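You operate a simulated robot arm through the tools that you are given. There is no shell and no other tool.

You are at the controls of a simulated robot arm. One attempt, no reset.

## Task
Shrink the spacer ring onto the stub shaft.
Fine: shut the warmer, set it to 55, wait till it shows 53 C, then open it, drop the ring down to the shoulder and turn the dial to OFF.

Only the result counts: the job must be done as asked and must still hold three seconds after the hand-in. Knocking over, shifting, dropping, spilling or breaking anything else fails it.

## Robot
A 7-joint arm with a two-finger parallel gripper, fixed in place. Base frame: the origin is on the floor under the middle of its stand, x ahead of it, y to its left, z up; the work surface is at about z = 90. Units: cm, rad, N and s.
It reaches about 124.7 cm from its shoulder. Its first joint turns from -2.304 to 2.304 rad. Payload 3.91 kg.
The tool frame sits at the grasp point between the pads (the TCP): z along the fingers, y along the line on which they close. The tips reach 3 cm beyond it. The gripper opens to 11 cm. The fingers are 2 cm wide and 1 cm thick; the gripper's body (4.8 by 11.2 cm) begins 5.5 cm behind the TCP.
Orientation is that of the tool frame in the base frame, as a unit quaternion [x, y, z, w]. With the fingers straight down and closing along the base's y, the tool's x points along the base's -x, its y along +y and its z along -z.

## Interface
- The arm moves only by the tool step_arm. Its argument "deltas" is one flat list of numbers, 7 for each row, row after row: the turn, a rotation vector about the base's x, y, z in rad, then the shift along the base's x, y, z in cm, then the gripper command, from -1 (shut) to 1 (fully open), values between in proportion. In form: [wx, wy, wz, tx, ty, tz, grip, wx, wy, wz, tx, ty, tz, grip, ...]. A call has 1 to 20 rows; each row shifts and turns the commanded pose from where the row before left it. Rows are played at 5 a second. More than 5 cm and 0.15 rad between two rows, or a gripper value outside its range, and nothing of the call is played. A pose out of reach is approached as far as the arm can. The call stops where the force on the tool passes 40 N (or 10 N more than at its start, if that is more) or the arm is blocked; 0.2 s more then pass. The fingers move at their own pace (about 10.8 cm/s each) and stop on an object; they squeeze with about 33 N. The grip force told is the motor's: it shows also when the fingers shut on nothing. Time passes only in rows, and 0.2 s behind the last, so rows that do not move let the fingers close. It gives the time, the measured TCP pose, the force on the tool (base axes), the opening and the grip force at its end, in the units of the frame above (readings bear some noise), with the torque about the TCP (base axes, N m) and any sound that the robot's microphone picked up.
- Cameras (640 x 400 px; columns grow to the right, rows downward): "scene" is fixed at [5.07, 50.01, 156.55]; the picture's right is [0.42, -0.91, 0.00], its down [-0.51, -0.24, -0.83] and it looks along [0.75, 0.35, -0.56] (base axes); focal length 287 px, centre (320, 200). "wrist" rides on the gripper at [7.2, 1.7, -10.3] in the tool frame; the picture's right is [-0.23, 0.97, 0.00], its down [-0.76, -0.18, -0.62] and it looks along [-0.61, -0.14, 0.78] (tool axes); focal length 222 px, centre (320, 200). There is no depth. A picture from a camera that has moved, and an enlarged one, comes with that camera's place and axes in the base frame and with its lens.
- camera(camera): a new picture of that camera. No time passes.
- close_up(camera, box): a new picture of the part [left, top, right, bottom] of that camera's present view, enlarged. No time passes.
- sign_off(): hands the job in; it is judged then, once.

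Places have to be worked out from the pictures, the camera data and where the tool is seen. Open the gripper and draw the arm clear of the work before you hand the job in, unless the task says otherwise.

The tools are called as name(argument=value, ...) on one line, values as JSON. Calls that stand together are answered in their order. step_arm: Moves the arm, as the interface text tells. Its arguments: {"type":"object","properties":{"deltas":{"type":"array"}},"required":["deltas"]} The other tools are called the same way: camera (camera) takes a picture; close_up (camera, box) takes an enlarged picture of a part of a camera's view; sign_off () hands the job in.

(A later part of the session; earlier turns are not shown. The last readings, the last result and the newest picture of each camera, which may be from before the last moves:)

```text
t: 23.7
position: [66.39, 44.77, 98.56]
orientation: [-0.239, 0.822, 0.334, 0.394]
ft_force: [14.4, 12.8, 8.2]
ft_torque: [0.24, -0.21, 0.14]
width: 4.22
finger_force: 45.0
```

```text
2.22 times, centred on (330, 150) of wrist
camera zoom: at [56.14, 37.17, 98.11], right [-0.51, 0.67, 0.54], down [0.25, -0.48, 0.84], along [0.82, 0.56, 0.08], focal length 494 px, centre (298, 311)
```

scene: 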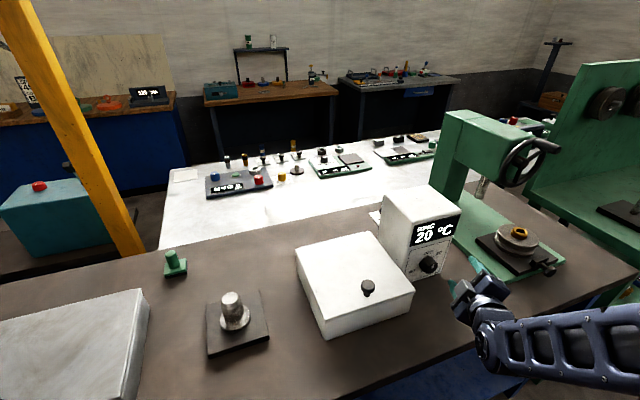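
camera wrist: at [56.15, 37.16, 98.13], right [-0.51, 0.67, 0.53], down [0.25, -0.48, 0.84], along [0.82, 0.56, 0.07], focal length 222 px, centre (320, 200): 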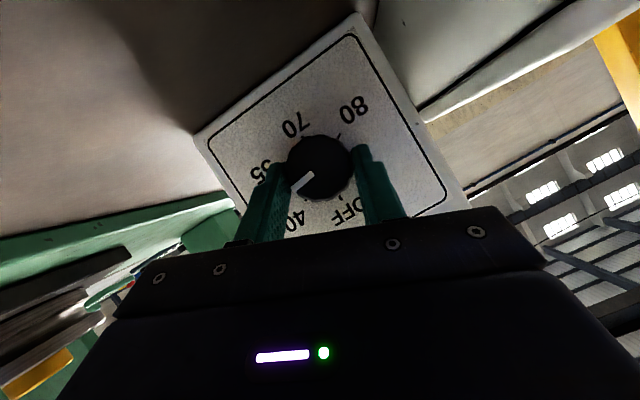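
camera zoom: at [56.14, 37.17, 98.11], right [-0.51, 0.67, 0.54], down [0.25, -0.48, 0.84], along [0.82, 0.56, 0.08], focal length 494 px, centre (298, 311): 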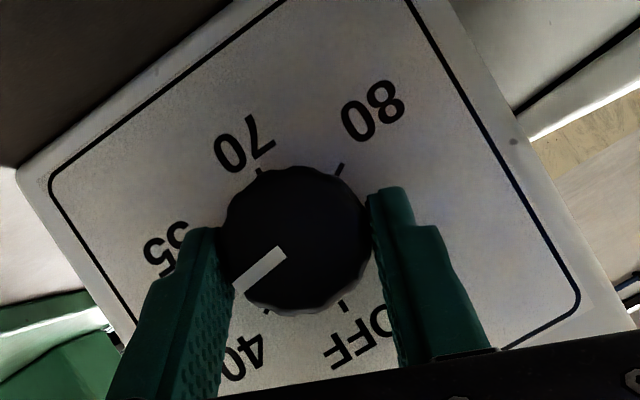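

The axial force flipped sign, so neutral is in between; I re-centre and keep turning in smaller steps.

step_arm(deltas=[0, 0, 0, 0.07, 0.07, 0.06, -1, 0.0687, 0.0681, 0, 0.068, -0.069, -0.044, -1, 0.0687, 0.0681, 0, 0.065, -0.066, -0.052, -1, 0.0687, 0.0681, 0, 0.06, -0.061, -0.061, -1, 0, 0, 0, 0, 0, 0, -1])

close_up(camera="wrist", box=[220, 60, 440, 240])

```text
t: 24.9
position: [66.55, 44.45, 98.36]
orientation: [-0.162, 0.819, 0.439, 0.331]
ft_force: [7.8, 1.6, 10.1]
ft_torque: [0.52, -0.48, -0.46]
width: 4.22
finger_force: 44.5
```

```text
2.22 times, centred on (330, 150) of wrist
camera zoom: at [56.31, 36.98, 98.58], right [-0.38, 0.54, 0.75], down [0.41, -0.63, 0.66], along [0.83, 0.55, 0.02], focal length 494 px, centre (298, 311)
```

zoom: 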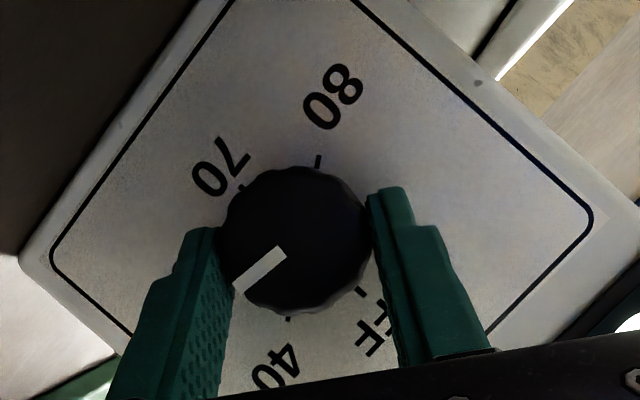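

The turn is now at about 98° with no slip. I complete the last 22°.

step_arm(deltas=[0.0691, 0.0685, 0, 0.058, -0.058, -0.03, -1, 0.0691, 0.0685, 0, 0.053, -0.053, -0.04, -1, 0.0691, 0.0685, 0, 0.046, -0.046, -0.06, -1, 0.0691, 0.0685, 0, 0.041, -0.042, -0.08, -1, 0, 0, 0, 0, 0, 0, -1])

camera(camera="wrist")

camera(camera="scene")

```text
t: 26.1
position: [66.83, 44.11, 98.08]
orientation: [-0.054, 0.789, 0.566, 0.234]
ft_force: [10.9, 8.3, -14.7]
ft_torque: [-0.45, 0.14, 0.2]
width: 4.21
finger_force: 45.1
```

```text
taken
camera wrist: at [56.67, 36.59, 99.03], right [-0.14, 0.3, 0.94], down [0.54, -0.77, 0.33], along [0.83, 0.56, -0.06], focal length 222 px, centre (320, 200)
```

wrist: 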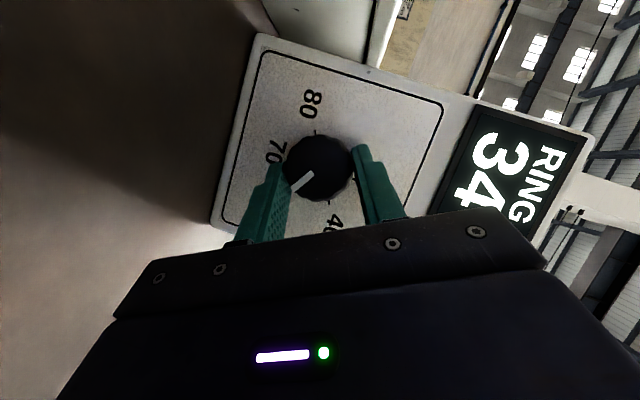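

```text
taken
```

scene: 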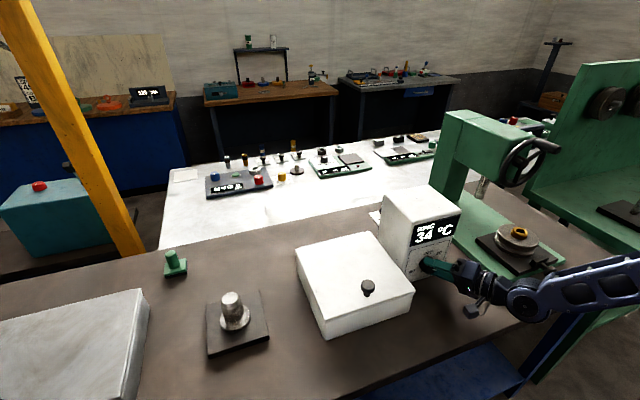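

The display already shows 34 °C and the roll reads 120°, i.e. at the 55 mark. I release the knob and back straight off along its axis.

step_arm(deltas=[0, 0, 0, -0.05, -0.05, 0, 0.2, 0, 0, 0, 0, 0, 0, 0.2, 0, 0, 0, -1.42, -1.41, 0, 0.2, 0, 0, 0, -1.42, -1.41, 0, 0.2, 0, 0, 0, -1.42, -1.41, 0, 0.2, 0, 0, 0, 0, 0, 0, 0.2])

close_up(camera="wrist", box=[200, 60, 440, 240])

close_up(camera="scene", box=[380, 180, 480, 290])

```text
t: 27.5
position: [62.61, 39.98, 98.07]
orientation: [-0.054, 0.788, 0.566, 0.235]
ft_force: [0.3, 0.1, -0.3]
ft_torque: [-0.03, -0.02, -0.01]
width: 6.6
finger_force: 0.1
```

```text
2.22 times, centred on (320, 150) of wrist
camera zoom: at [52.36, 32.39, 98.97], right [-0.14, 0.3, 0.94], down [0.54, -0.77, 0.33], along [0.83, 0.56, -0.06], focal length 494 px, centre (320, 311)
```

zoom: 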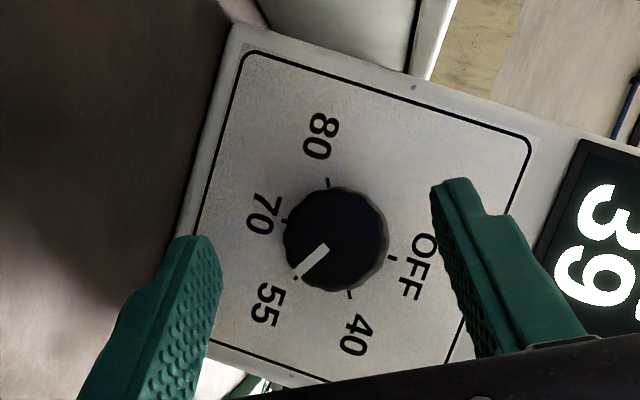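

```text
3.64 times, centred on (430, 235) of scene
camera zoom: at [5.07, 50.01, 156.55], right [0.42, -0.91, 0.0], down [-0.51, -0.24, -0.83], along [0.75, 0.35, -0.56], focal length 1045 px, centre (-80, 73)
```

zoom: 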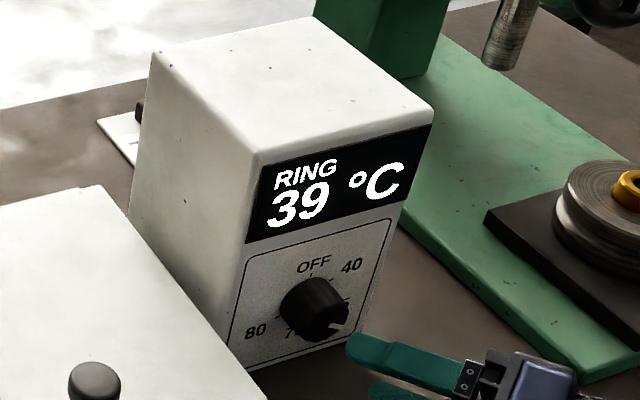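

The pointer is near the 55 tick; I zoom in to check how exactly it matches.

close_up(camera="wrist", box=[275, 105, 385, 205])

close_up(camera="wrist", box=[300, 140, 350, 190])

```text
4.00 times, centred on (330, 155) of wrist
camera zoom: at [52.36, 32.39, 98.97], right [-0.14, 0.3, 0.94], down [0.54, -0.77, 0.33], along [0.83, 0.56, -0.06], focal length 888 px, centre (280, 380)
```

zoom: 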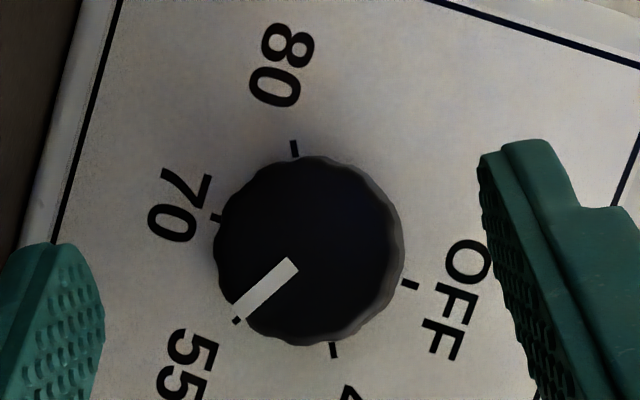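

```text
8.00 times, centred on (325, 165) of wrist
camera zoom: at [52.36, 32.39, 98.97], right [-0.14, 0.3, 0.94], down [0.54, -0.77, 0.33], along [0.83, 0.56, -0.06], focal length 1777 px, centre (280, 480)
```

zoom: 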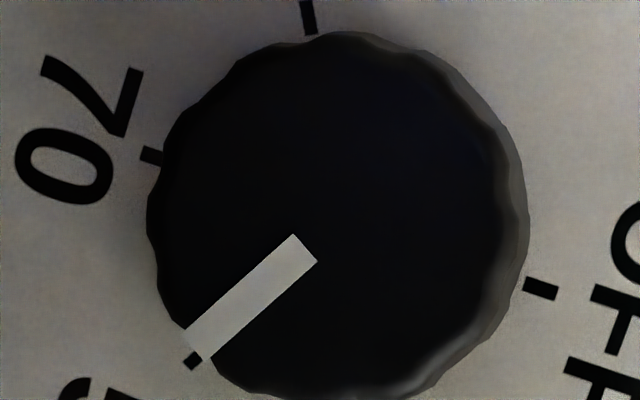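

The pointer lines up exactly with the 55 tick. While it heats, I move up and over to the stub shaft with the tool back to vertical (same yaw I'll use for the ring) to measure the shaft.

step_arm(deltas=[-0.1062, -0.1053, 0, -1.5, -1.0, 4.2, 1, -0.1062, -0.1053, 0, -1.5, -1.0, 4.2, 1, -0.1062, -0.1053, 0, -1.5, -1.0, 4.2, 1, -0.1062, -0.1053, 0, -1.5, -1.0, 4.2, 1, -0.1062, -0.1053, 0, -2.05, 4.36, 0.1, 1, -0.1062, -0.1053, 0, -2.05, 4.36, 0.1, 1, -0.1062, -0.1053, 0, -2.05, 4.36, 0.1, 1, -0.1053, 0.1062, 0, -2.05, 4.36, 0.1, 1, -0.1053, 0.1062, 0, -2.05, 4.36, 0.1, 1, -0.1053, 0.1062, 0, -2.05, 4.36, 0.1, 1, -0.1053, 0.1062, 0, -2.05, 4.36, 0.1, 1, -0.1053, 0.1062, 0, -2.05, 4.36, 0.1, 1, -0.1053, 0.1062, 0, -2.05, 4.36, 0.1, 1, -0.1053, 0.1062, 0, -2.05, 4.36, 0.1, 1, 0, 0, 0, -2.05, 4.36, 0.1, 1, 0, 0, 0, 0, 0, 0, 1])

camera(camera="wrist")

camera(camera="scene")

```text
t: 30.9
position: [34.09, 83.62, 116.01]
orientation: [-0.381, 0.925, 0.0, -0.001]
ft_force: [0.4, 0.0, -0.3]
ft_torque: [0.03, 0.03, 0.02]
width: 10.99
finger_force: 0.1
```

```text
taken
camera wrist: at [27.94, 79.73, 126.34], right [-0.52, 0.85, 0.0], down [0.67, 0.41, 0.62], along [0.53, 0.33, -0.78], focal length 222 px, centre (320, 200)
```

wrist: 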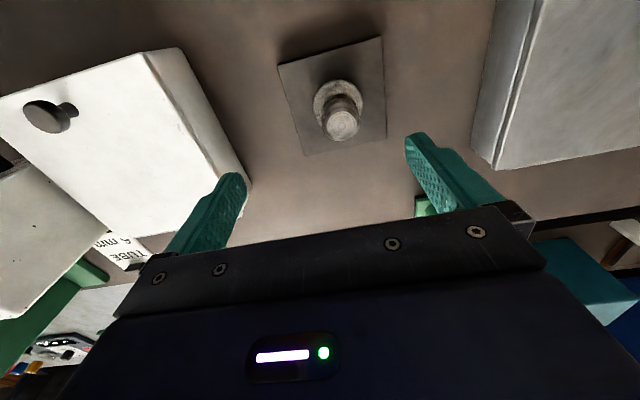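

```text
taken
```

scene: 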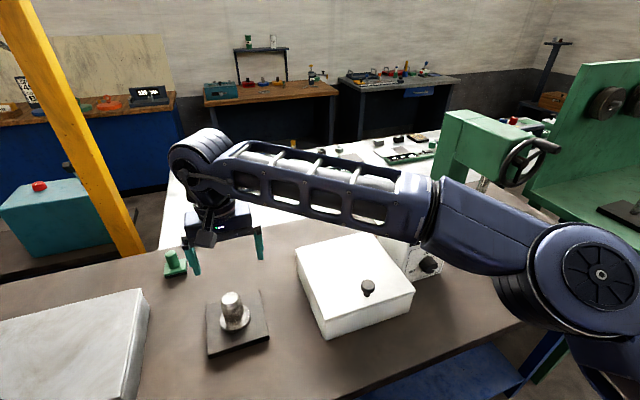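

Good view of the shaft. I zoom in both cameras to triangulate it.

close_up(camera="wrist", box=[280, 50, 400, 150])

close_up(camera="scene", box=[190, 275, 280, 365])

```text
4.00 times, centred on (340, 100) of wrist
camera zoom: at [27.94, 79.73, 126.34], right [-0.52, 0.85, 0.0], down [0.67, 0.41, 0.62], along [0.53, 0.33, -0.78], focal length 888 px, centre (240, 600)
```

zoom: 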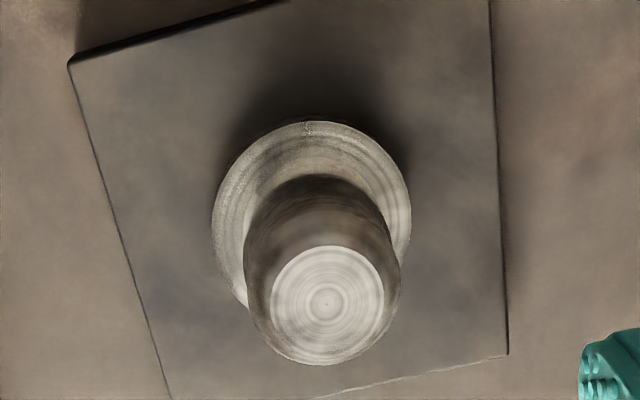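

```text
4.44 times, centred on (235, 320) of scene
camera zoom: at [5.07, 50.01, 156.55], right [0.42, -0.91, 0.0], down [-0.51, -0.24, -0.83], along [0.75, 0.35, -0.56], focal length 1277 px, centre (698, -333)
```

zoom: 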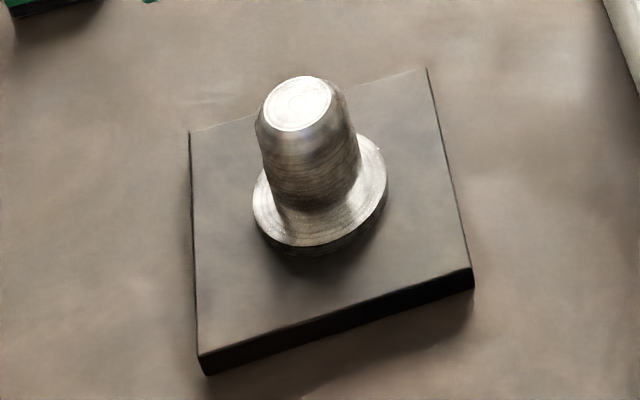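

Shaft top centre is at (34.75, 87.03, 99.95), about 4.9 cm thick with a wide chamfer, shoulder near z 92.5. Now I return to the pre-grasp above the lid knob with the 30° tilt, and check the display.

step_arm(deltas=[0.091, -0.0923, 0, 1.76, -4.12, -0.6, 0.2, 0.091, -0.0923, 0, 1.76, -4.12, -0.6, 0.2, 0.091, -0.0923, 0, 1.76, -4.12, -0.6, 0.2, 0.091, -0.0923, 0, 1.76, -4.12, -0.6, 0.2, 0, 0, 0, 1.76, -4.12, -0.6, 0.2, 0, 0, 0, 1.76, -4.12, -0.6, 0.2, 0, 0, 0, 1.76, -4.12, -0.6, 0.2, 0, 0, 0, 0, 0, 0, 0.2])

camera(camera="wrist")

camera(camera="scene")

```text
t: 32.7
position: [46.33, 54.86, 111.81]
orientation: [-0.368, 0.894, 0.098, 0.237]
ft_force: [0.9, -0.9, 0.4]
ft_torque: [0.01, 0.01, 0.02]
width: 6.62
finger_force: 0.0
```

```text
taken
camera wrist: at [37.04, 48.02, 117.21], right [-0.54, 0.83, 0.11], down [0.38, 0.12, 0.92], along [0.75, 0.54, -0.38], focal length 222 px, centre (320, 200)
```

wrist: 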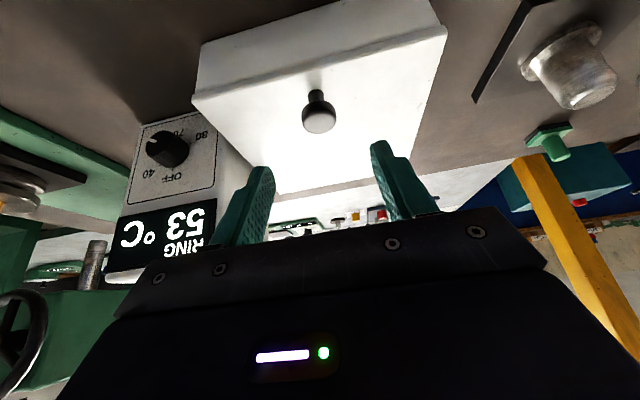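

```text
taken
```

scene: 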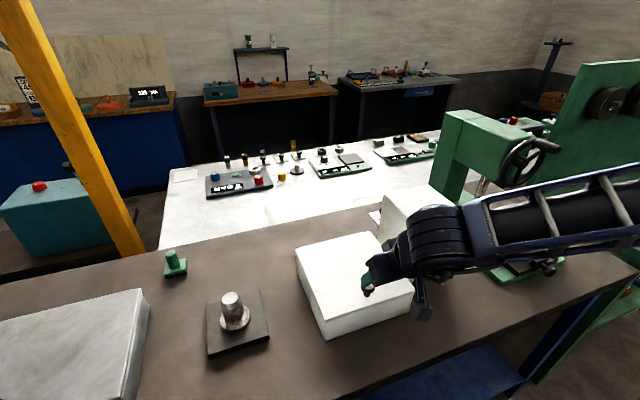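

The display shows 53 °C. I approach along the finger axis and grip the lid knob at the pose where I released it.

step_arm(deltas=[0, 0, 0, 1.22, 1.19, -3.3, 0.2, 0, 0, 0, 1.22, 1.19, -3.3, 0.2, 0, 0, 0, 1.21, 1.18, -3.2, 0.2, 0, 0, 0, 0, 0, 0, -1, 0, 0, 0, 0, 0, 0, -1])

close_up(camera="wrist", box=[100, 20, 480, 260])

```text
t: 33.9
position: [49.88, 58.35, 101.99]
orientation: [-0.367, 0.894, 0.097, 0.238]
ft_force: [-1.8, -4.5, 5.5]
ft_torque: [-0.15, -0.56, 0.06]
width: 3.37
finger_force: 44.7
```

```text
1.67 times, centred on (290, 140) of wrist
camera zoom: at [40.69, 51.57, 107.38], right [-0.54, 0.83, 0.11], down [0.38, 0.12, 0.92], along [0.75, 0.54, -0.38], focal length 370 px, centre (370, 300)
```

zoom: 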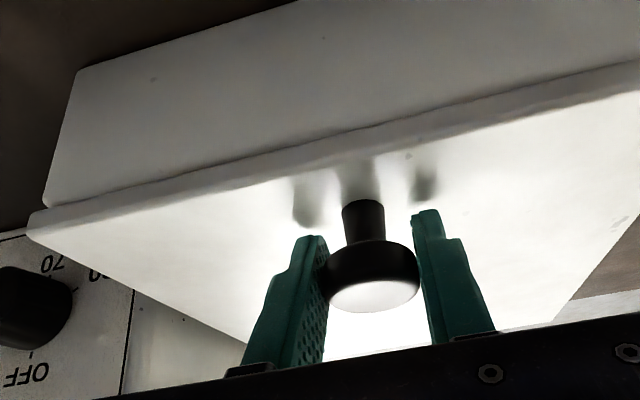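

The cap is gripped again at 3.37 cm. I swing the lid open along the fitted arc.

step_arm(deltas=[0, 0, 0, 0.442, 0.435, 2.62, -1, 0, 0, 0, 0.67, 0.66, 2.51, -1, 0, 0, 0, 0.877, 0.863, 2.39, -1, 0, 0, 0, 1.084, 1.067, 2.21, -1, 0, 0, 0, 1.269, 1.25, 2.02, -1, 0, 0, 0, 1.433, 1.411, 1.78, -1, 0, 0, 0, 1.576, 1.551, 1.53, -1, 0, 0, 0, 1.697, 1.671, 1.24, -1, 0, 0, 0, 1.79, 1.762, 0.95, -1, 0, 0, 0, 1.861, 1.832, 0.63, -1, 0, 0, 0, 1.85, 1.82, 0.31, -1])

camera(camera="scene")

camera(camera="wrist")

```text
t: 36.3
position: [64.51, 72.95, 120.14]
orientation: [-0.368, 0.894, 0.098, 0.235]
ft_force: [6.0, -11.9, -16.2]
ft_torque: [-0.61, 0.74, -0.26]
width: 3.37
finger_force: 45.0
```

```text
taken
```

scene: 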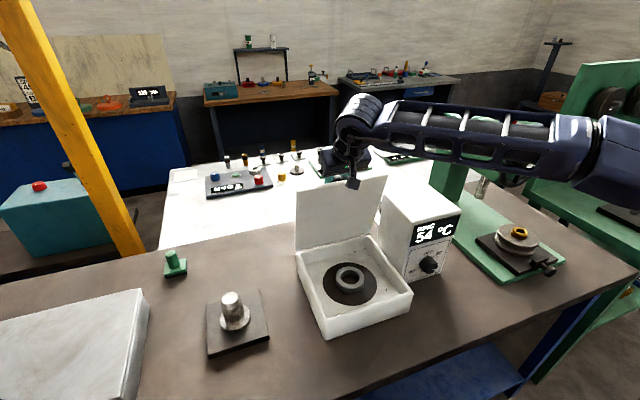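

```text
taken
camera wrist: at [55.29, 66.19, 125.57], right [-0.54, 0.83, 0.11], down [0.38, 0.12, 0.92], along [0.75, 0.54, -0.38], focal length 222 px, centre (320, 200)
```

wrist: 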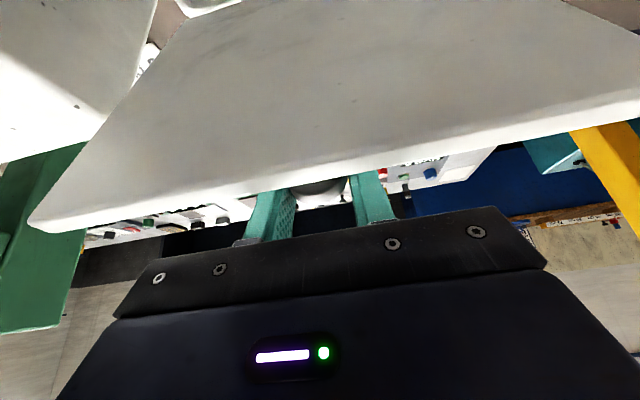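

The lid is open and the display shows 54 °C. I release the knob, back away over the lid edge, straighten the tool and come above the ring.

step_arm(deltas=[0, 0, 0, 0, 0, 0, 0.2, 0, 0, 0, -0.2, -0.2, 0.6, 0.2, 0, 0, 0, -1.6, -1.58, 3.9, 0.2, 0, 0, 0, -1.6, -1.58, 3.9, 0.2, -0.091, 0.0923, 0, -2.2, -2.4, 0, 1, -0.091, 0.0923, 0, -2.2, -2.3, -1, 1, -0.091, 0.0923, 0, 0, 0, -4.5, 1, -0.091, 0.0923, 0, 0, 0, -4.5, 1])

camera(camera="wrist")

camera(camera="scene")

```text
t: 38.1
position: [56.43, 64.89, 118.55]
orientation: [-0.38, 0.925, 0.001, 0.0]
ft_force: [0.0, -1.0, 1.1]
ft_torque: [0.04, -0.06, 0.0]
width: 10.99
finger_force: 0.0
```

```text
taken
camera wrist: at [50.21, 61.04, 128.96], right [-0.52, 0.85, 0.0], down [0.67, 0.41, 0.62], along [0.53, 0.33, -0.78], focal length 222 px, centre (320, 200)
```

wrist: 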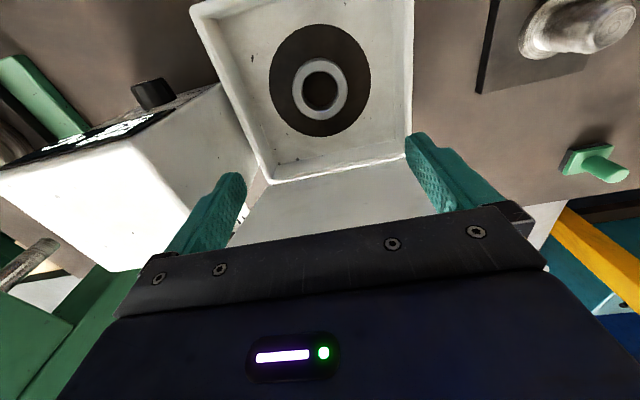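

```text
taken
```

scene: 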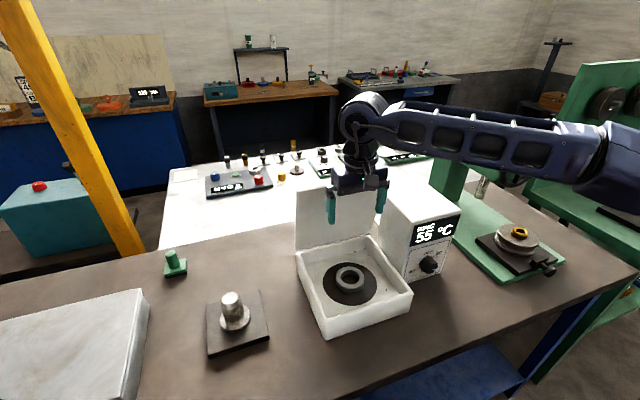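

The lid stays open and the ring reads 55 °C. I zoom in on the ring to place it exactly.

close_up(camera="wrist", box=[265, 20, 375, 140])

close_up(camera="scene", box=[310, 250, 390, 310])

```text
3.33 times, centred on (320, 80) of wrist
camera zoom: at [50.21, 61.04, 128.96], right [-0.52, 0.85, 0.0], down [0.67, 0.41, 0.62], along [0.53, 0.33, -0.78], focal length 740 px, centre (320, 600)
```

zoom: 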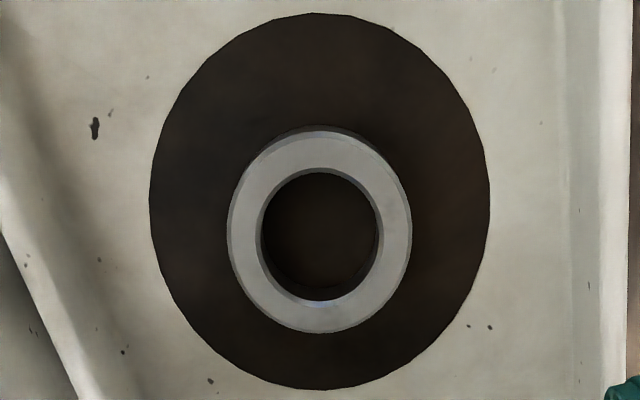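

```text
6.67 times, centred on (350, 280) of scene
camera zoom: at [5.07, 50.01, 156.55], right [0.42, -0.91, 0.0], down [-0.51, -0.24, -0.83], along [0.75, 0.35, -0.56], focal length 1915 px, centre (120, -333)
```

zoom: 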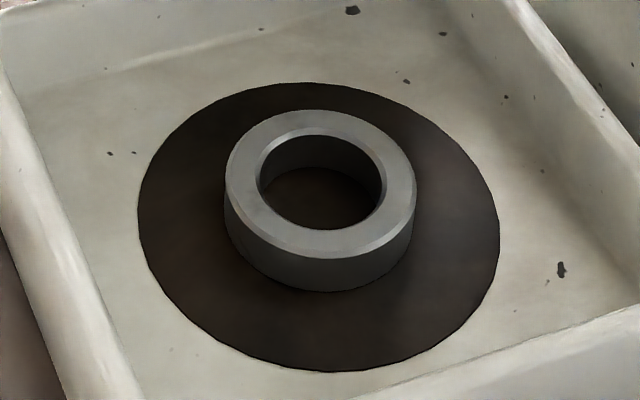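

Ring: centre (56.35, 64.93), top z≈95.4, bottom z≈93.5, OD about 7.7 cm. I descend straight down with the fingers open, to TCP z 96.9, and close on the ring.

step_arm(deltas=[0, 0, 0, -0.04, 0.02, -4.5, 1, 0, 0, 0, -0.04, 0.02, -4.5, 1, 0, 0, 0, 0, 0, -4.5, 1, 0, 0, 0, 0, 0, -4.5, 1, 0, 0, 0, 0, 0, -2.4, 1, 0, 0, 0, 0, 0, -1.25, 1, 0, 0, 0, 0, 0, 0, -1, 0, 0, 0, 0, 0, 0, -1])

camera(camera="wrist")

close_up(camera="scene", box=[280, 160, 480, 340])

```text
t: 39.9
position: [56.68, 64.88, 96.87]
orientation: [-0.38, 0.925, 0.0, -0.001]
ft_force: [-0.8, -0.5, 0.3]
ft_torque: [-0.03, 0.01, 0.01]
width: 7.66
finger_force: 32.5
```

```text
taken
camera wrist: at [50.32, 60.91, 107.2], right [-0.52, 0.85, 0.0], down [0.67, 0.41, 0.62], along [0.53, 0.33, -0.78], focal length 222 px, centre (320, 200)
```

wrist: 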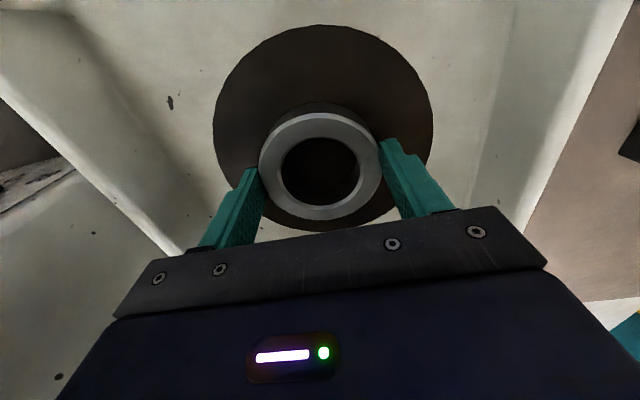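

```text
2.22 times, centred on (380, 250) of scene
camera zoom: at [5.07, 50.01, 156.55], right [0.42, -0.91, 0.0], down [-0.51, -0.24, -0.83], along [0.75, 0.35, -0.56], focal length 638 px, centre (187, 89)
```

zoom: 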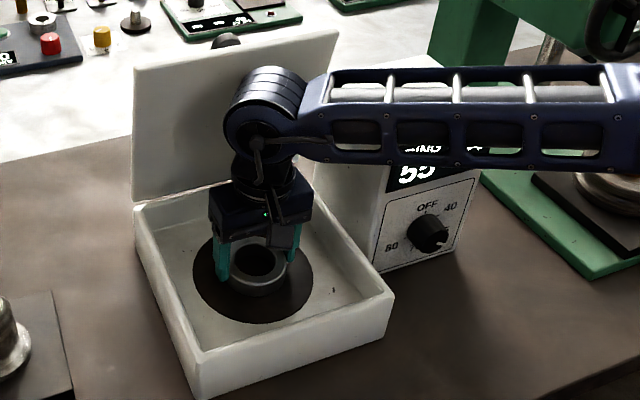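

The ring is gripped (7.66 cm) and sits centred between the pads. I lift it clear of the box and carry it along to above the shaft.

step_arm(deltas=[0, 0, 0, 0, 0, 3.0, -1, 0, 0, 0, 0, 0, 4.5, -1, 0, 0, 0, -2.0, 2.0, 3.5, -1, 0, 0, 0, -3.2, 3.23, 0, -1, 0, 0, 0, -3.3, 3.35, 0, -1, 0, 0, 0, -3.3, 3.35, 0, -1, 0, 0, 0, -3.3, 3.35, 0, -1, 0, 0, 0, -3.3, 3.35, 0, -1, 0, 0, 0, -3.2, 3.3, 0, -1])

camera(camera="wrist")

camera(camera="scene")

```text
t: 41.9
position: [34.97, 87.28, 107.99]
orientation: [-0.379, 0.925, 0.001, 0.0]
ft_force: [2.1, 0.0, -1.2]
ft_torque: [0.04, 0.11, 0.01]
width: 7.64
finger_force: 33.0
```

```text
taken
camera wrist: at [28.58, 83.38, 118.34], right [-0.52, 0.85, 0.0], down [0.67, 0.41, 0.62], along [0.53, 0.33, -0.78], focal length 222 px, centre (320, 200)
```

wrist: 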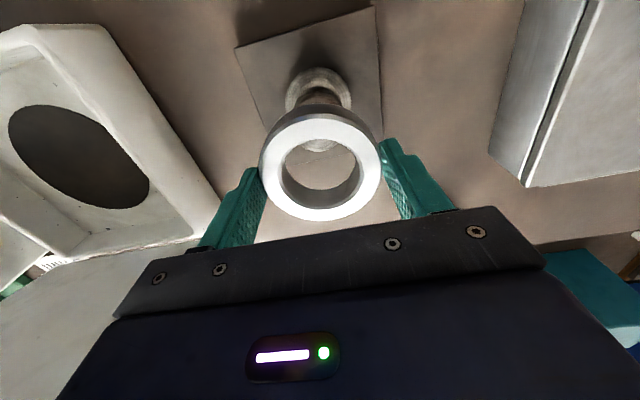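

```text
taken
```

scene: 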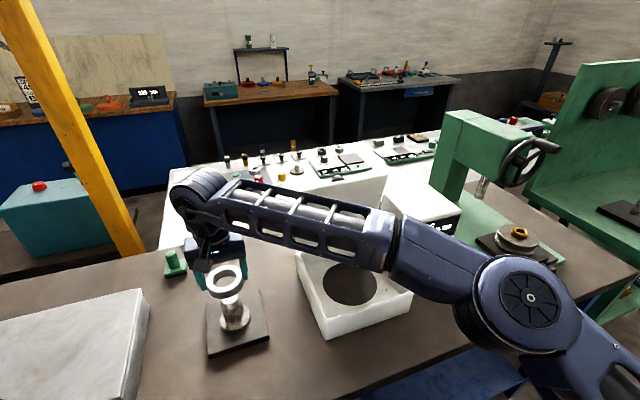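

The ring is held above the shaft. I zoom in with both cameras to check the ring's centring over the shaft.

close_up(camera="wrist", box=[240, 40, 400, 240])

close_up(camera="scene", box=[185, 245, 285, 365])

```text
2.00 times, centred on (320, 140) of wrist
camera zoom: at [28.58, 83.38, 118.34], right [-0.52, 0.85, 0.0], down [0.67, 0.41, 0.62], along [0.53, 0.33, -0.78], focal length 444 px, centre (320, 320)
```

zoom: 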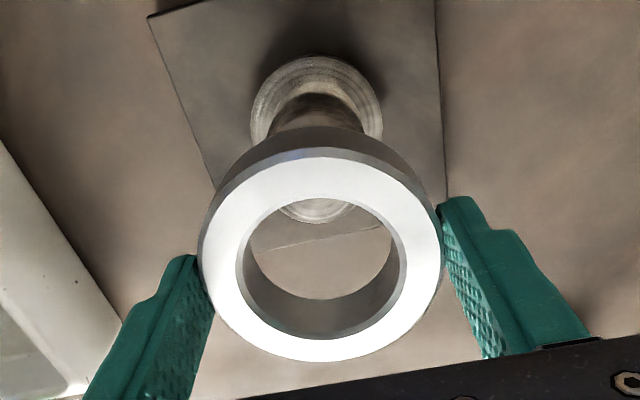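

```text
3.33 times, centred on (235, 305) of scene
camera zoom: at [5.07, 50.01, 156.55], right [0.42, -0.91, 0.0], down [-0.51, -0.24, -0.83], along [0.75, 0.35, -0.56], focal length 958 px, centre (603, -150)
```

zoom: 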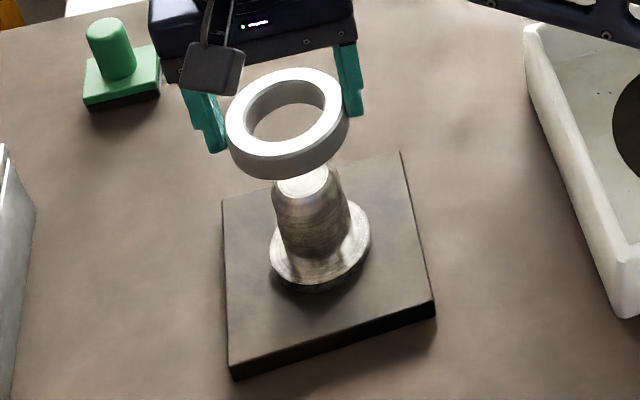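

Views agree the ring is aligned sideways and needs about 0.25 cm toward the robot side. I correct that and lower the ring onto the chamfered shaft end.

step_arm(deltas=[0, 0, 0, -0.18, -0.17, -2.5, -1, 0, 0, 0, 0, 0, -2.0, -1, 0, 0, 0, 0, 0, -1.0, -1, 0, 0, 0, 0, 0, -1.0, -1])

close_up(camera="wrist", box=[240, 40, 400, 240])

close_up(camera="scene", box=[185, 245, 285, 365])

```text
t: 42.9
position: [34.8, 86.64, 101.44]
orientation: [-0.38, 0.925, 0.001, 0.0]
ft_force: [-2.0, 3.9, -1.0]
ft_torque: [0.15, 0.04, 0.03]
width: 7.65
finger_force: 33.0
```

```text
2.00 times, centred on (320, 140) of wrist
camera zoom: at [28.4, 82.77, 111.75], right [-0.52, 0.85, 0.0], down [0.67, 0.41, 0.62], along [0.53, 0.33, -0.78], focal length 444 px, centre (320, 320)
```

zoom: 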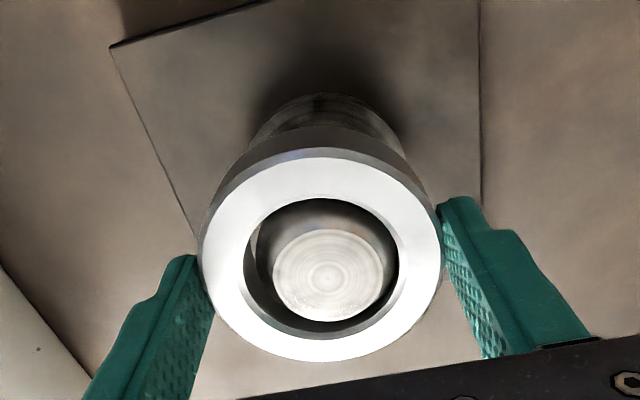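

```text
3.33 times, centred on (235, 305) of scene
camera zoom: at [5.07, 50.01, 156.55], right [0.42, -0.91, 0.0], down [-0.51, -0.24, -0.83], along [0.75, 0.35, -0.56], focal length 958 px, centre (603, -150)
```

zoom: 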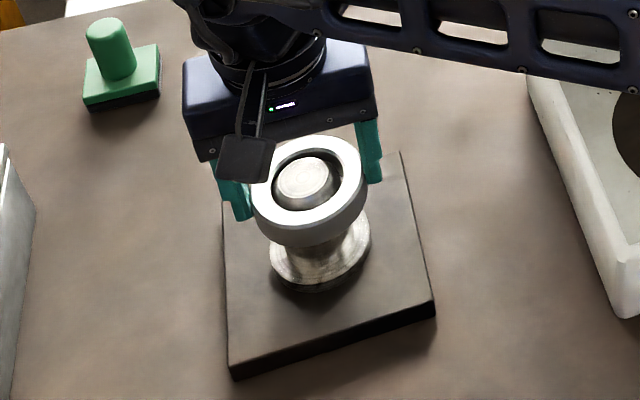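

The shaft end is inside the ring with only about 4 N sideways. I nudge 0.1 cm sideways and keep lowering.

step_arm(deltas=[0, 0, 0, -0.07, 0.07, -1.2, -1, 0, 0, 0, 0, 0, -1.4, -1, 0, 0, 0, 0, 0, -1.4, -1])

close_up(camera="scene", box=[185, 245, 285, 365])

close_up(camera="wrist", box=[240, 40, 400, 240])

```text
t: 43.7
position: [34.59, 86.84, 97.58]
orientation: [-0.38, 0.925, 0.001, -0.002]
ft_force: [-9.3, 1.1, -0.8]
ft_torque: [0.03, 0.25, 0.08]
width: 7.67
finger_force: 33.5
```

```text
3.33 times, centred on (235, 305) of scene
camera zoom: at [5.07, 50.01, 156.55], right [0.42, -0.91, 0.0], down [-0.51, -0.24, -0.83], along [0.75, 0.35, -0.56], focal length 958 px, centre (603, -150)
```

zoom: 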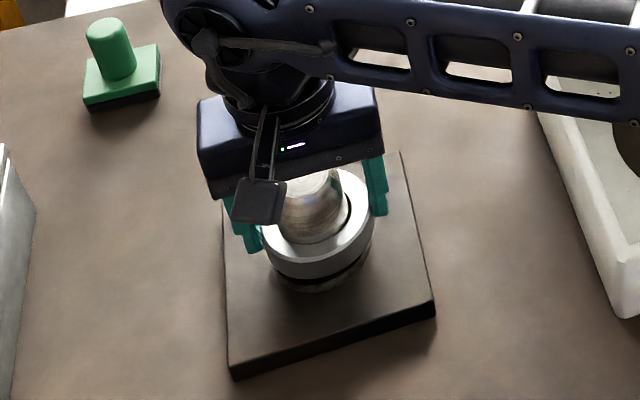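

```text
2.00 times, centred on (320, 140) of wrist
camera zoom: at [28.44, 82.84, 107.91], right [-0.52, 0.85, 0.0], down [0.67, 0.41, 0.62], along [0.53, 0.33, -0.78], focal length 444 px, centre (320, 320)
```

zoom: 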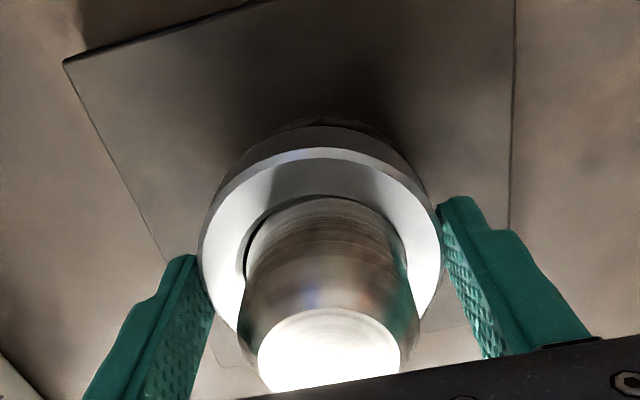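

The ring slides freely and is about 1 cm from the shoulder. I lower it further until it touches the shoulder.

step_arm(deltas=[0, 0, 0, -0.07, 0.02, -0.9, -1, 0, 0, 0, 0, 0, -0.5, -1])

close_up(camera="scene", box=[185, 245, 285, 365])

```text
t: 44.3
position: [34.84, 86.72, 96.34]
orientation: [-0.379, 0.925, 0.002, 0.0]
ft_force: [-4.7, 4.4, 21.2]
ft_torque: [-0.07, 0.16, -0.23]
width: 7.61
finger_force: 33.4
```

```text
3.33 times, centred on (235, 305) of scene
camera zoom: at [5.07, 50.01, 156.55], right [0.42, -0.91, 0.0], down [-0.51, -0.24, -0.83], along [0.75, 0.35, -0.56], focal length 958 px, centre (603, -150)
```

zoom: 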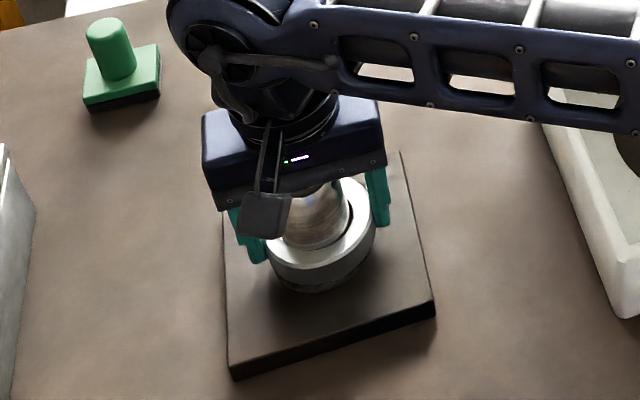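

A 21 N upward force shows contact with the shoulder and no gap is visible. I press a touch more to confirm it is seated, then release.

step_arm(deltas=[0, 0, 0, 0, 0, -0.12, -1, 0, 0, 0, 0, 0, 0, 0.6, 0, 0, 0, 0, 0, 0, 1])

close_up(camera="scene", box=[185, 245, 285, 365])

close_up(camera="wrist", box=[220, 20, 440, 240])

```text
t: 45.1
position: [34.65, 86.77, 96.03]
orientation: [-0.38, 0.925, 0.0, 0.0]
ft_force: [-0.3, 0.3, -0.6]
ft_torque: [0.04, -0.02, -0.01]
width: 10.99
finger_force: 0.1
```

```text
3.33 times, centred on (235, 305) of scene
camera zoom: at [5.07, 50.01, 156.55], right [0.42, -0.91, 0.0], down [-0.51, -0.24, -0.83], along [0.75, 0.35, -0.56], focal length 958 px, centre (603, -150)
```

zoom: 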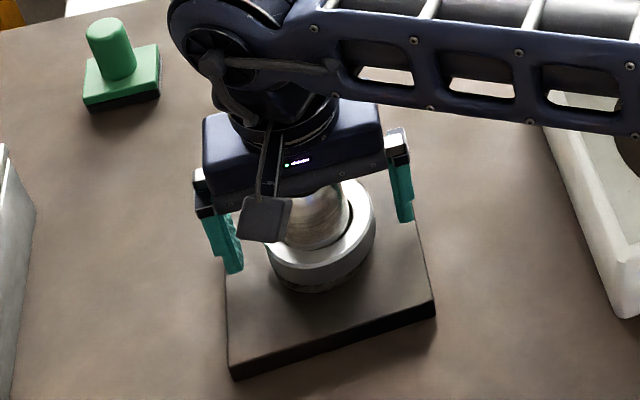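

```text
1.82 times, centred on (330, 130) of wrist
camera zoom: at [28.41, 82.82, 106.36], right [-0.52, 0.85, 0.0], down [0.67, 0.41, 0.62], along [0.53, 0.33, -0.78], focal length 404 px, centre (302, 327)
```

zoom: 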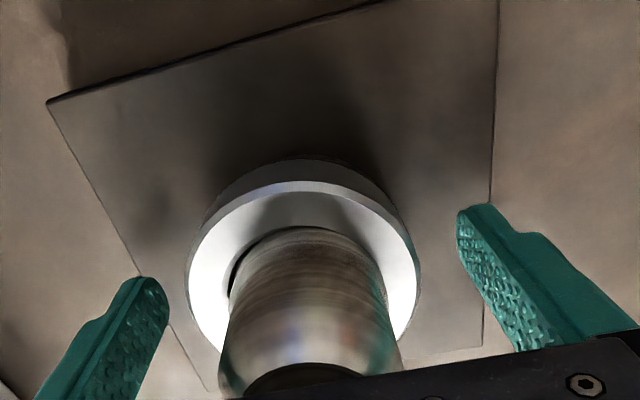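

Released with the ring resting on the shoulder. I rise straight up clear of the shaft and check the seating.

step_arm(deltas=[0, 0, 0, 0, 0, 3, 1, 0, 0, 0, 0, 0, 4.5, 1, 0, 0, 0, 0, 0, 4.5, 1, 0, 0, 0, 0, 0, 4.5, 1])

close_up(camera="scene", box=[185, 255, 285, 365])

camera(camera="scene")

camera(camera="wrist")

```text
t: 46.1
position: [34.44, 86.97, 112.44]
orientation: [-0.38, 0.925, 0.001, 0.0]
ft_force: [0.2, 0.8, -0.2]
ft_torque: [0.01, 0.02, 0.01]
width: 11.01
finger_force: 0.1
```

```text
3.64 times, centred on (235, 310) of scene
camera zoom: at [5.07, 50.01, 156.55], right [0.42, -0.91, 0.0], down [-0.51, -0.24, -0.83], along [0.75, 0.35, -0.56], focal length 1045 px, centre (629, -200)
```

zoom: 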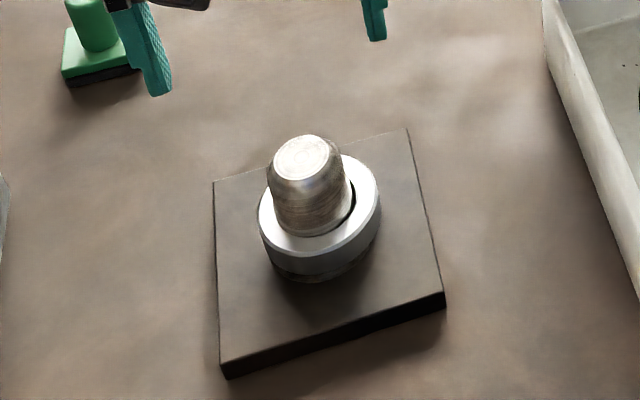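

```text
taken
```

scene: 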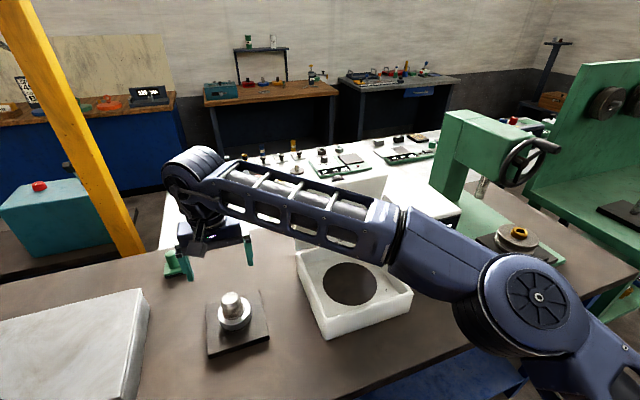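

```text
taken
camera wrist: at [28.19, 82.99, 122.73], right [-0.52, 0.85, 0.0], down [0.67, 0.41, 0.62], along [0.53, 0.33, -0.78], focal length 222 px, centre (320, 200)
```

wrist: 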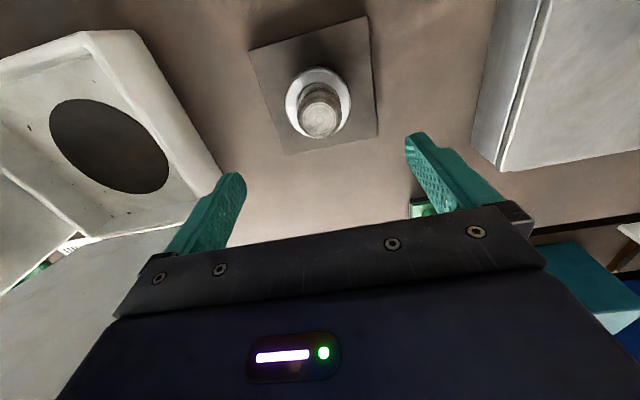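

I check the seating closely before going to the dial.

close_up(camera="wrist", box=[270, 50, 370, 150])

close_up(camera="scene", box=[210, 280, 260, 335])

```text
4.00 times, centred on (320, 100) of wrist
camera zoom: at [28.19, 82.99, 122.73], right [-0.52, 0.85, 0.0], down [0.67, 0.41, 0.62], along [0.53, 0.33, -0.78], focal length 888 px, centre (320, 600)
```

zoom: 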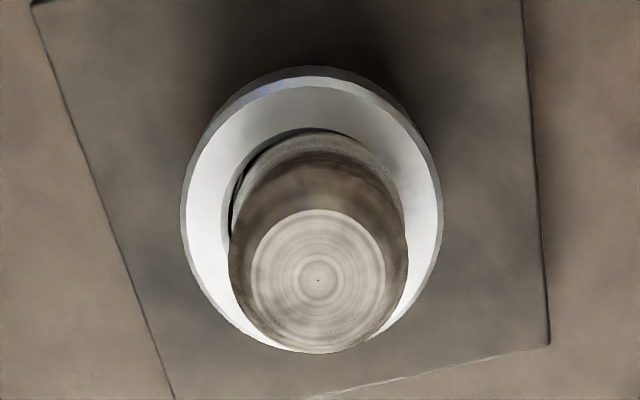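

```text
7.27 times, centred on (235, 308) of scene
camera zoom: at [5.07, 50.01, 156.55], right [0.42, -0.91, 0.0], down [-0.51, -0.24, -0.83], along [0.75, 0.35, -0.56], focal length 2090 px, centre (938, -582)
```

zoom: 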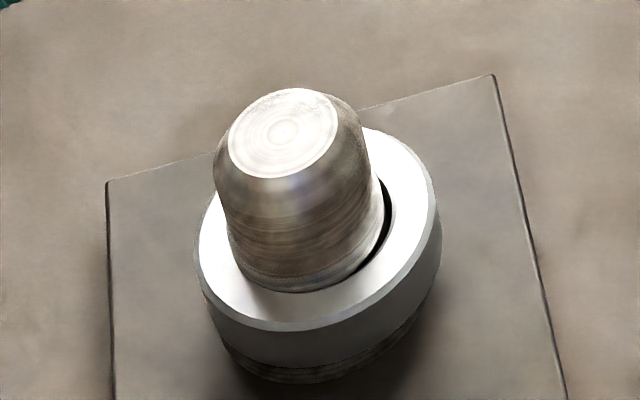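

The ring is down on the shoulder and level. Now I go back to the dial by the reverse of my earlier path, ending at the standoff with the tool rolled +60° as when I released it.

step_arm(deltas=[0, 0, 0, 2.05, -4.36, 0.2, 0.2, 0.1053, -0.1062, 0, 2.05, -4.36, 0.2, 0.2, 0.1053, -0.1062, 0, 2.05, -4.36, 0.2, 0.2, 0.1053, -0.1062, 0, 2.05, -4.36, 0.2, 0.2, 0.1053, -0.1062, 0, 2.05, -4.36, 0.2, 0.2, 0.1053, -0.1062, 0, 2.05, -4.36, 0.2, 0.2, 0.1053, -0.1062, 0, 2.05, -4.36, 0.2, 0.2, 0.1053, -0.1062, 0, 2.05, -4.36, 0.2, 0.2, 0.1062, 0.1053, 0, 2.05, -4.36, 0.2, 0.2, 0.1062, 0.1053, 0, 2.05, -4.36, 0.2, 0.2, 0.1062, 0.1053, 0, 2.05, -4.36, 0.2, 0.2, 0.1062, 0.1053, 0, 1.4, 0.24, -3.5, 0.2, 0.1062, 0.1053, 0, 1.4, 0.24, -3.5, 0.2, 0.1062, 0.1053, 0, 1.4, 0.24, -3.5, 0.2, 0.1062, 0.1053, 0, 1.4, 0.24, -3.5, 0.2, 0, 0, 0, 0, 0, 0, 0.2])

camera(camera="wrist")

camera(camera="scene")

```text
t: 49.5
position: [62.94, 39.7, 100.54]
orientation: [-0.054, 0.788, 0.566, 0.235]
ft_force: [-0.1, 0.5, -0.7]
ft_torque: [-0.01, 0.02, -0.01]
width: 6.59
finger_force: 0.1
```

```text
taken
camera wrist: at [52.73, 32.2, 101.41], right [-0.14, 0.3, 0.94], down [0.54, -0.77, 0.33], along [0.83, 0.56, -0.06], focal length 222 px, centre (320, 200)
```

wrist: 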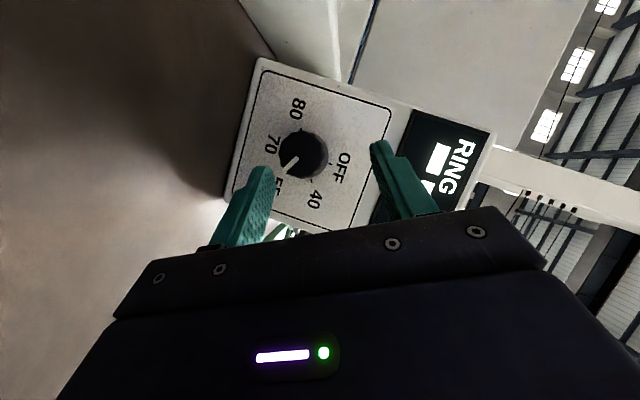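

```text
taken
```

scene: 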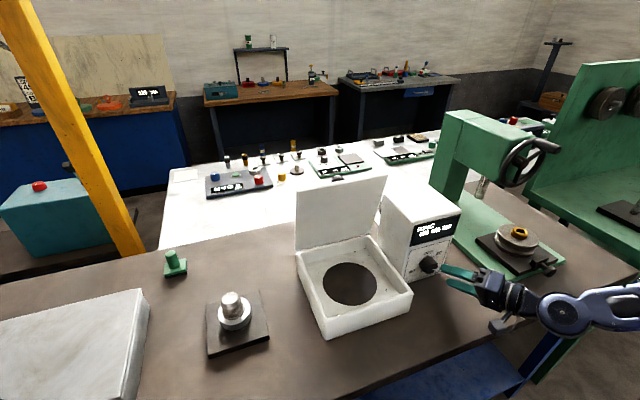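

I drop to the knob's height, re-align and advance along the axis until the fingers straddle the knob.

step_arm(deltas=[0, 0, 0, -0.32, 0.33, -2.59, 0.2, 0, 0, 0, 1.07, 1.055, 0, 0.2, 0, 0, 0, 1.07, 1.055, 0, 0.2, 0, 0, 0, 1.07, 1.055, 0, 0.2, 0, 0, 0, 1.07, 1.055, 0, 0.2, 0, 0, 0, 0, 0, 0, 0.2])

camera(camera="wrist")

close_up(camera="scene", box=[380, 180, 520, 310])

```text
t: 50.9
position: [66.82, 44.15, 98.23]
orientation: [-0.055, 0.788, 0.567, 0.234]
ft_force: [-1.1, 0.6, 0.4]
ft_torque: [-0.02, -0.01, -0.04]
width: 6.61
finger_force: 0.2
```

```text
taken
camera wrist: at [56.65, 36.67, 99.05], right [-0.14, 0.3, 0.94], down [0.54, -0.77, 0.33], along [0.83, 0.56, -0.06], focal length 222 px, centre (320, 200)
```

wrist: 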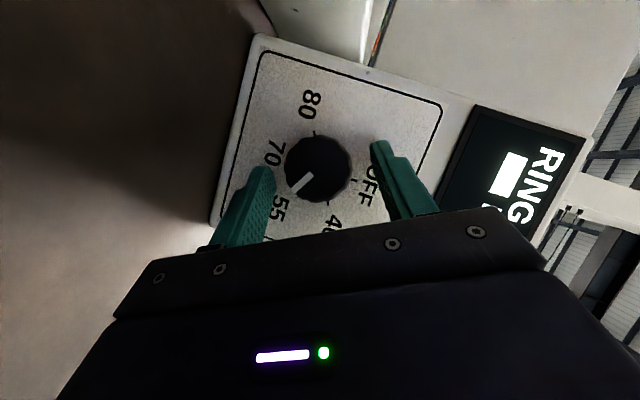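

```text
3.08 times, centred on (450, 245) of scene
camera zoom: at [5.07, 50.01, 156.55], right [0.42, -0.91, 0.0], down [-0.51, -0.24, -0.83], along [0.75, 0.35, -0.56], focal length 884 px, centre (-80, 62)
```

zoom: 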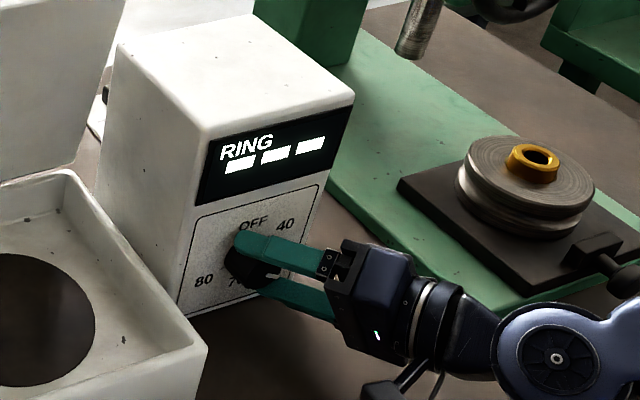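

The knob is centred between the fingers, pointer still at 55. I close on it.

step_arm(deltas=[0, 0, 0, 0, 0, 0, -0.2, 0, 0, 0, 0, 0, 0, -1, 0, 0, 0, 0, 0, 0, -1])

close_up(camera="wrist", box=[200, 60, 440, 240])

```text
t: 51.7
position: [66.78, 44.2, 98.04]
orientation: [-0.054, 0.789, 0.566, 0.234]
ft_force: [2.4, -1.2, -10.3]
ft_torque: [-0.13, -0.01, -0.11]
width: 4.25
finger_force: 45.5
```

```text
2.22 times, centred on (320, 150) of wrist
camera zoom: at [56.67, 36.63, 99.0], right [-0.14, 0.3, 0.94], down [0.54, -0.77, 0.33], along [0.83, 0.56, -0.06], focal length 494 px, centre (320, 311)
```

zoom: 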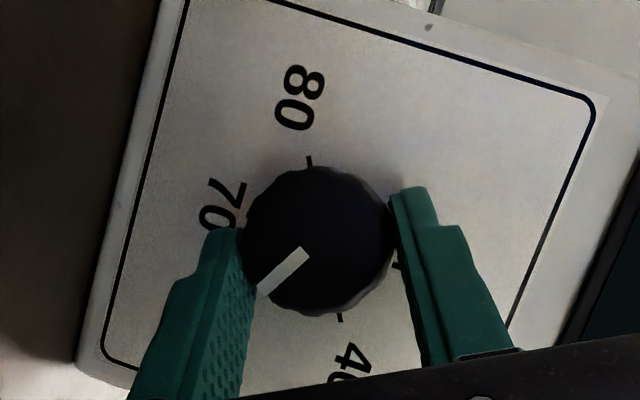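

Gripped (4.25 cm). I turn counter-clockwise back toward OFF in checked chunks.

step_arm(deltas=[-0.1062, -0.1053, 0, -0.065, 0.066, 0.06, -1, -0.1062, -0.1053, 0, -0.079, 0.08, 0.12, -1, -0.1062, -0.1053, 0, -0.09, 0.091, 0.103, -1, -0.1062, -0.1053, 0, -0.1, 0.102, 0.082, -1, 0, 0, 0, 0, 0, 0, -1])

```text
t: 52.9
position: [66.5, 44.57, 98.61]
orientation: [-0.219, 0.823, 0.365, 0.376]
ft_force: [-2.2, -18.9, 2.8]
ft_torque: [-0.33, 0.11, -0.14]
width: 4.23
finger_force: 45.0
```

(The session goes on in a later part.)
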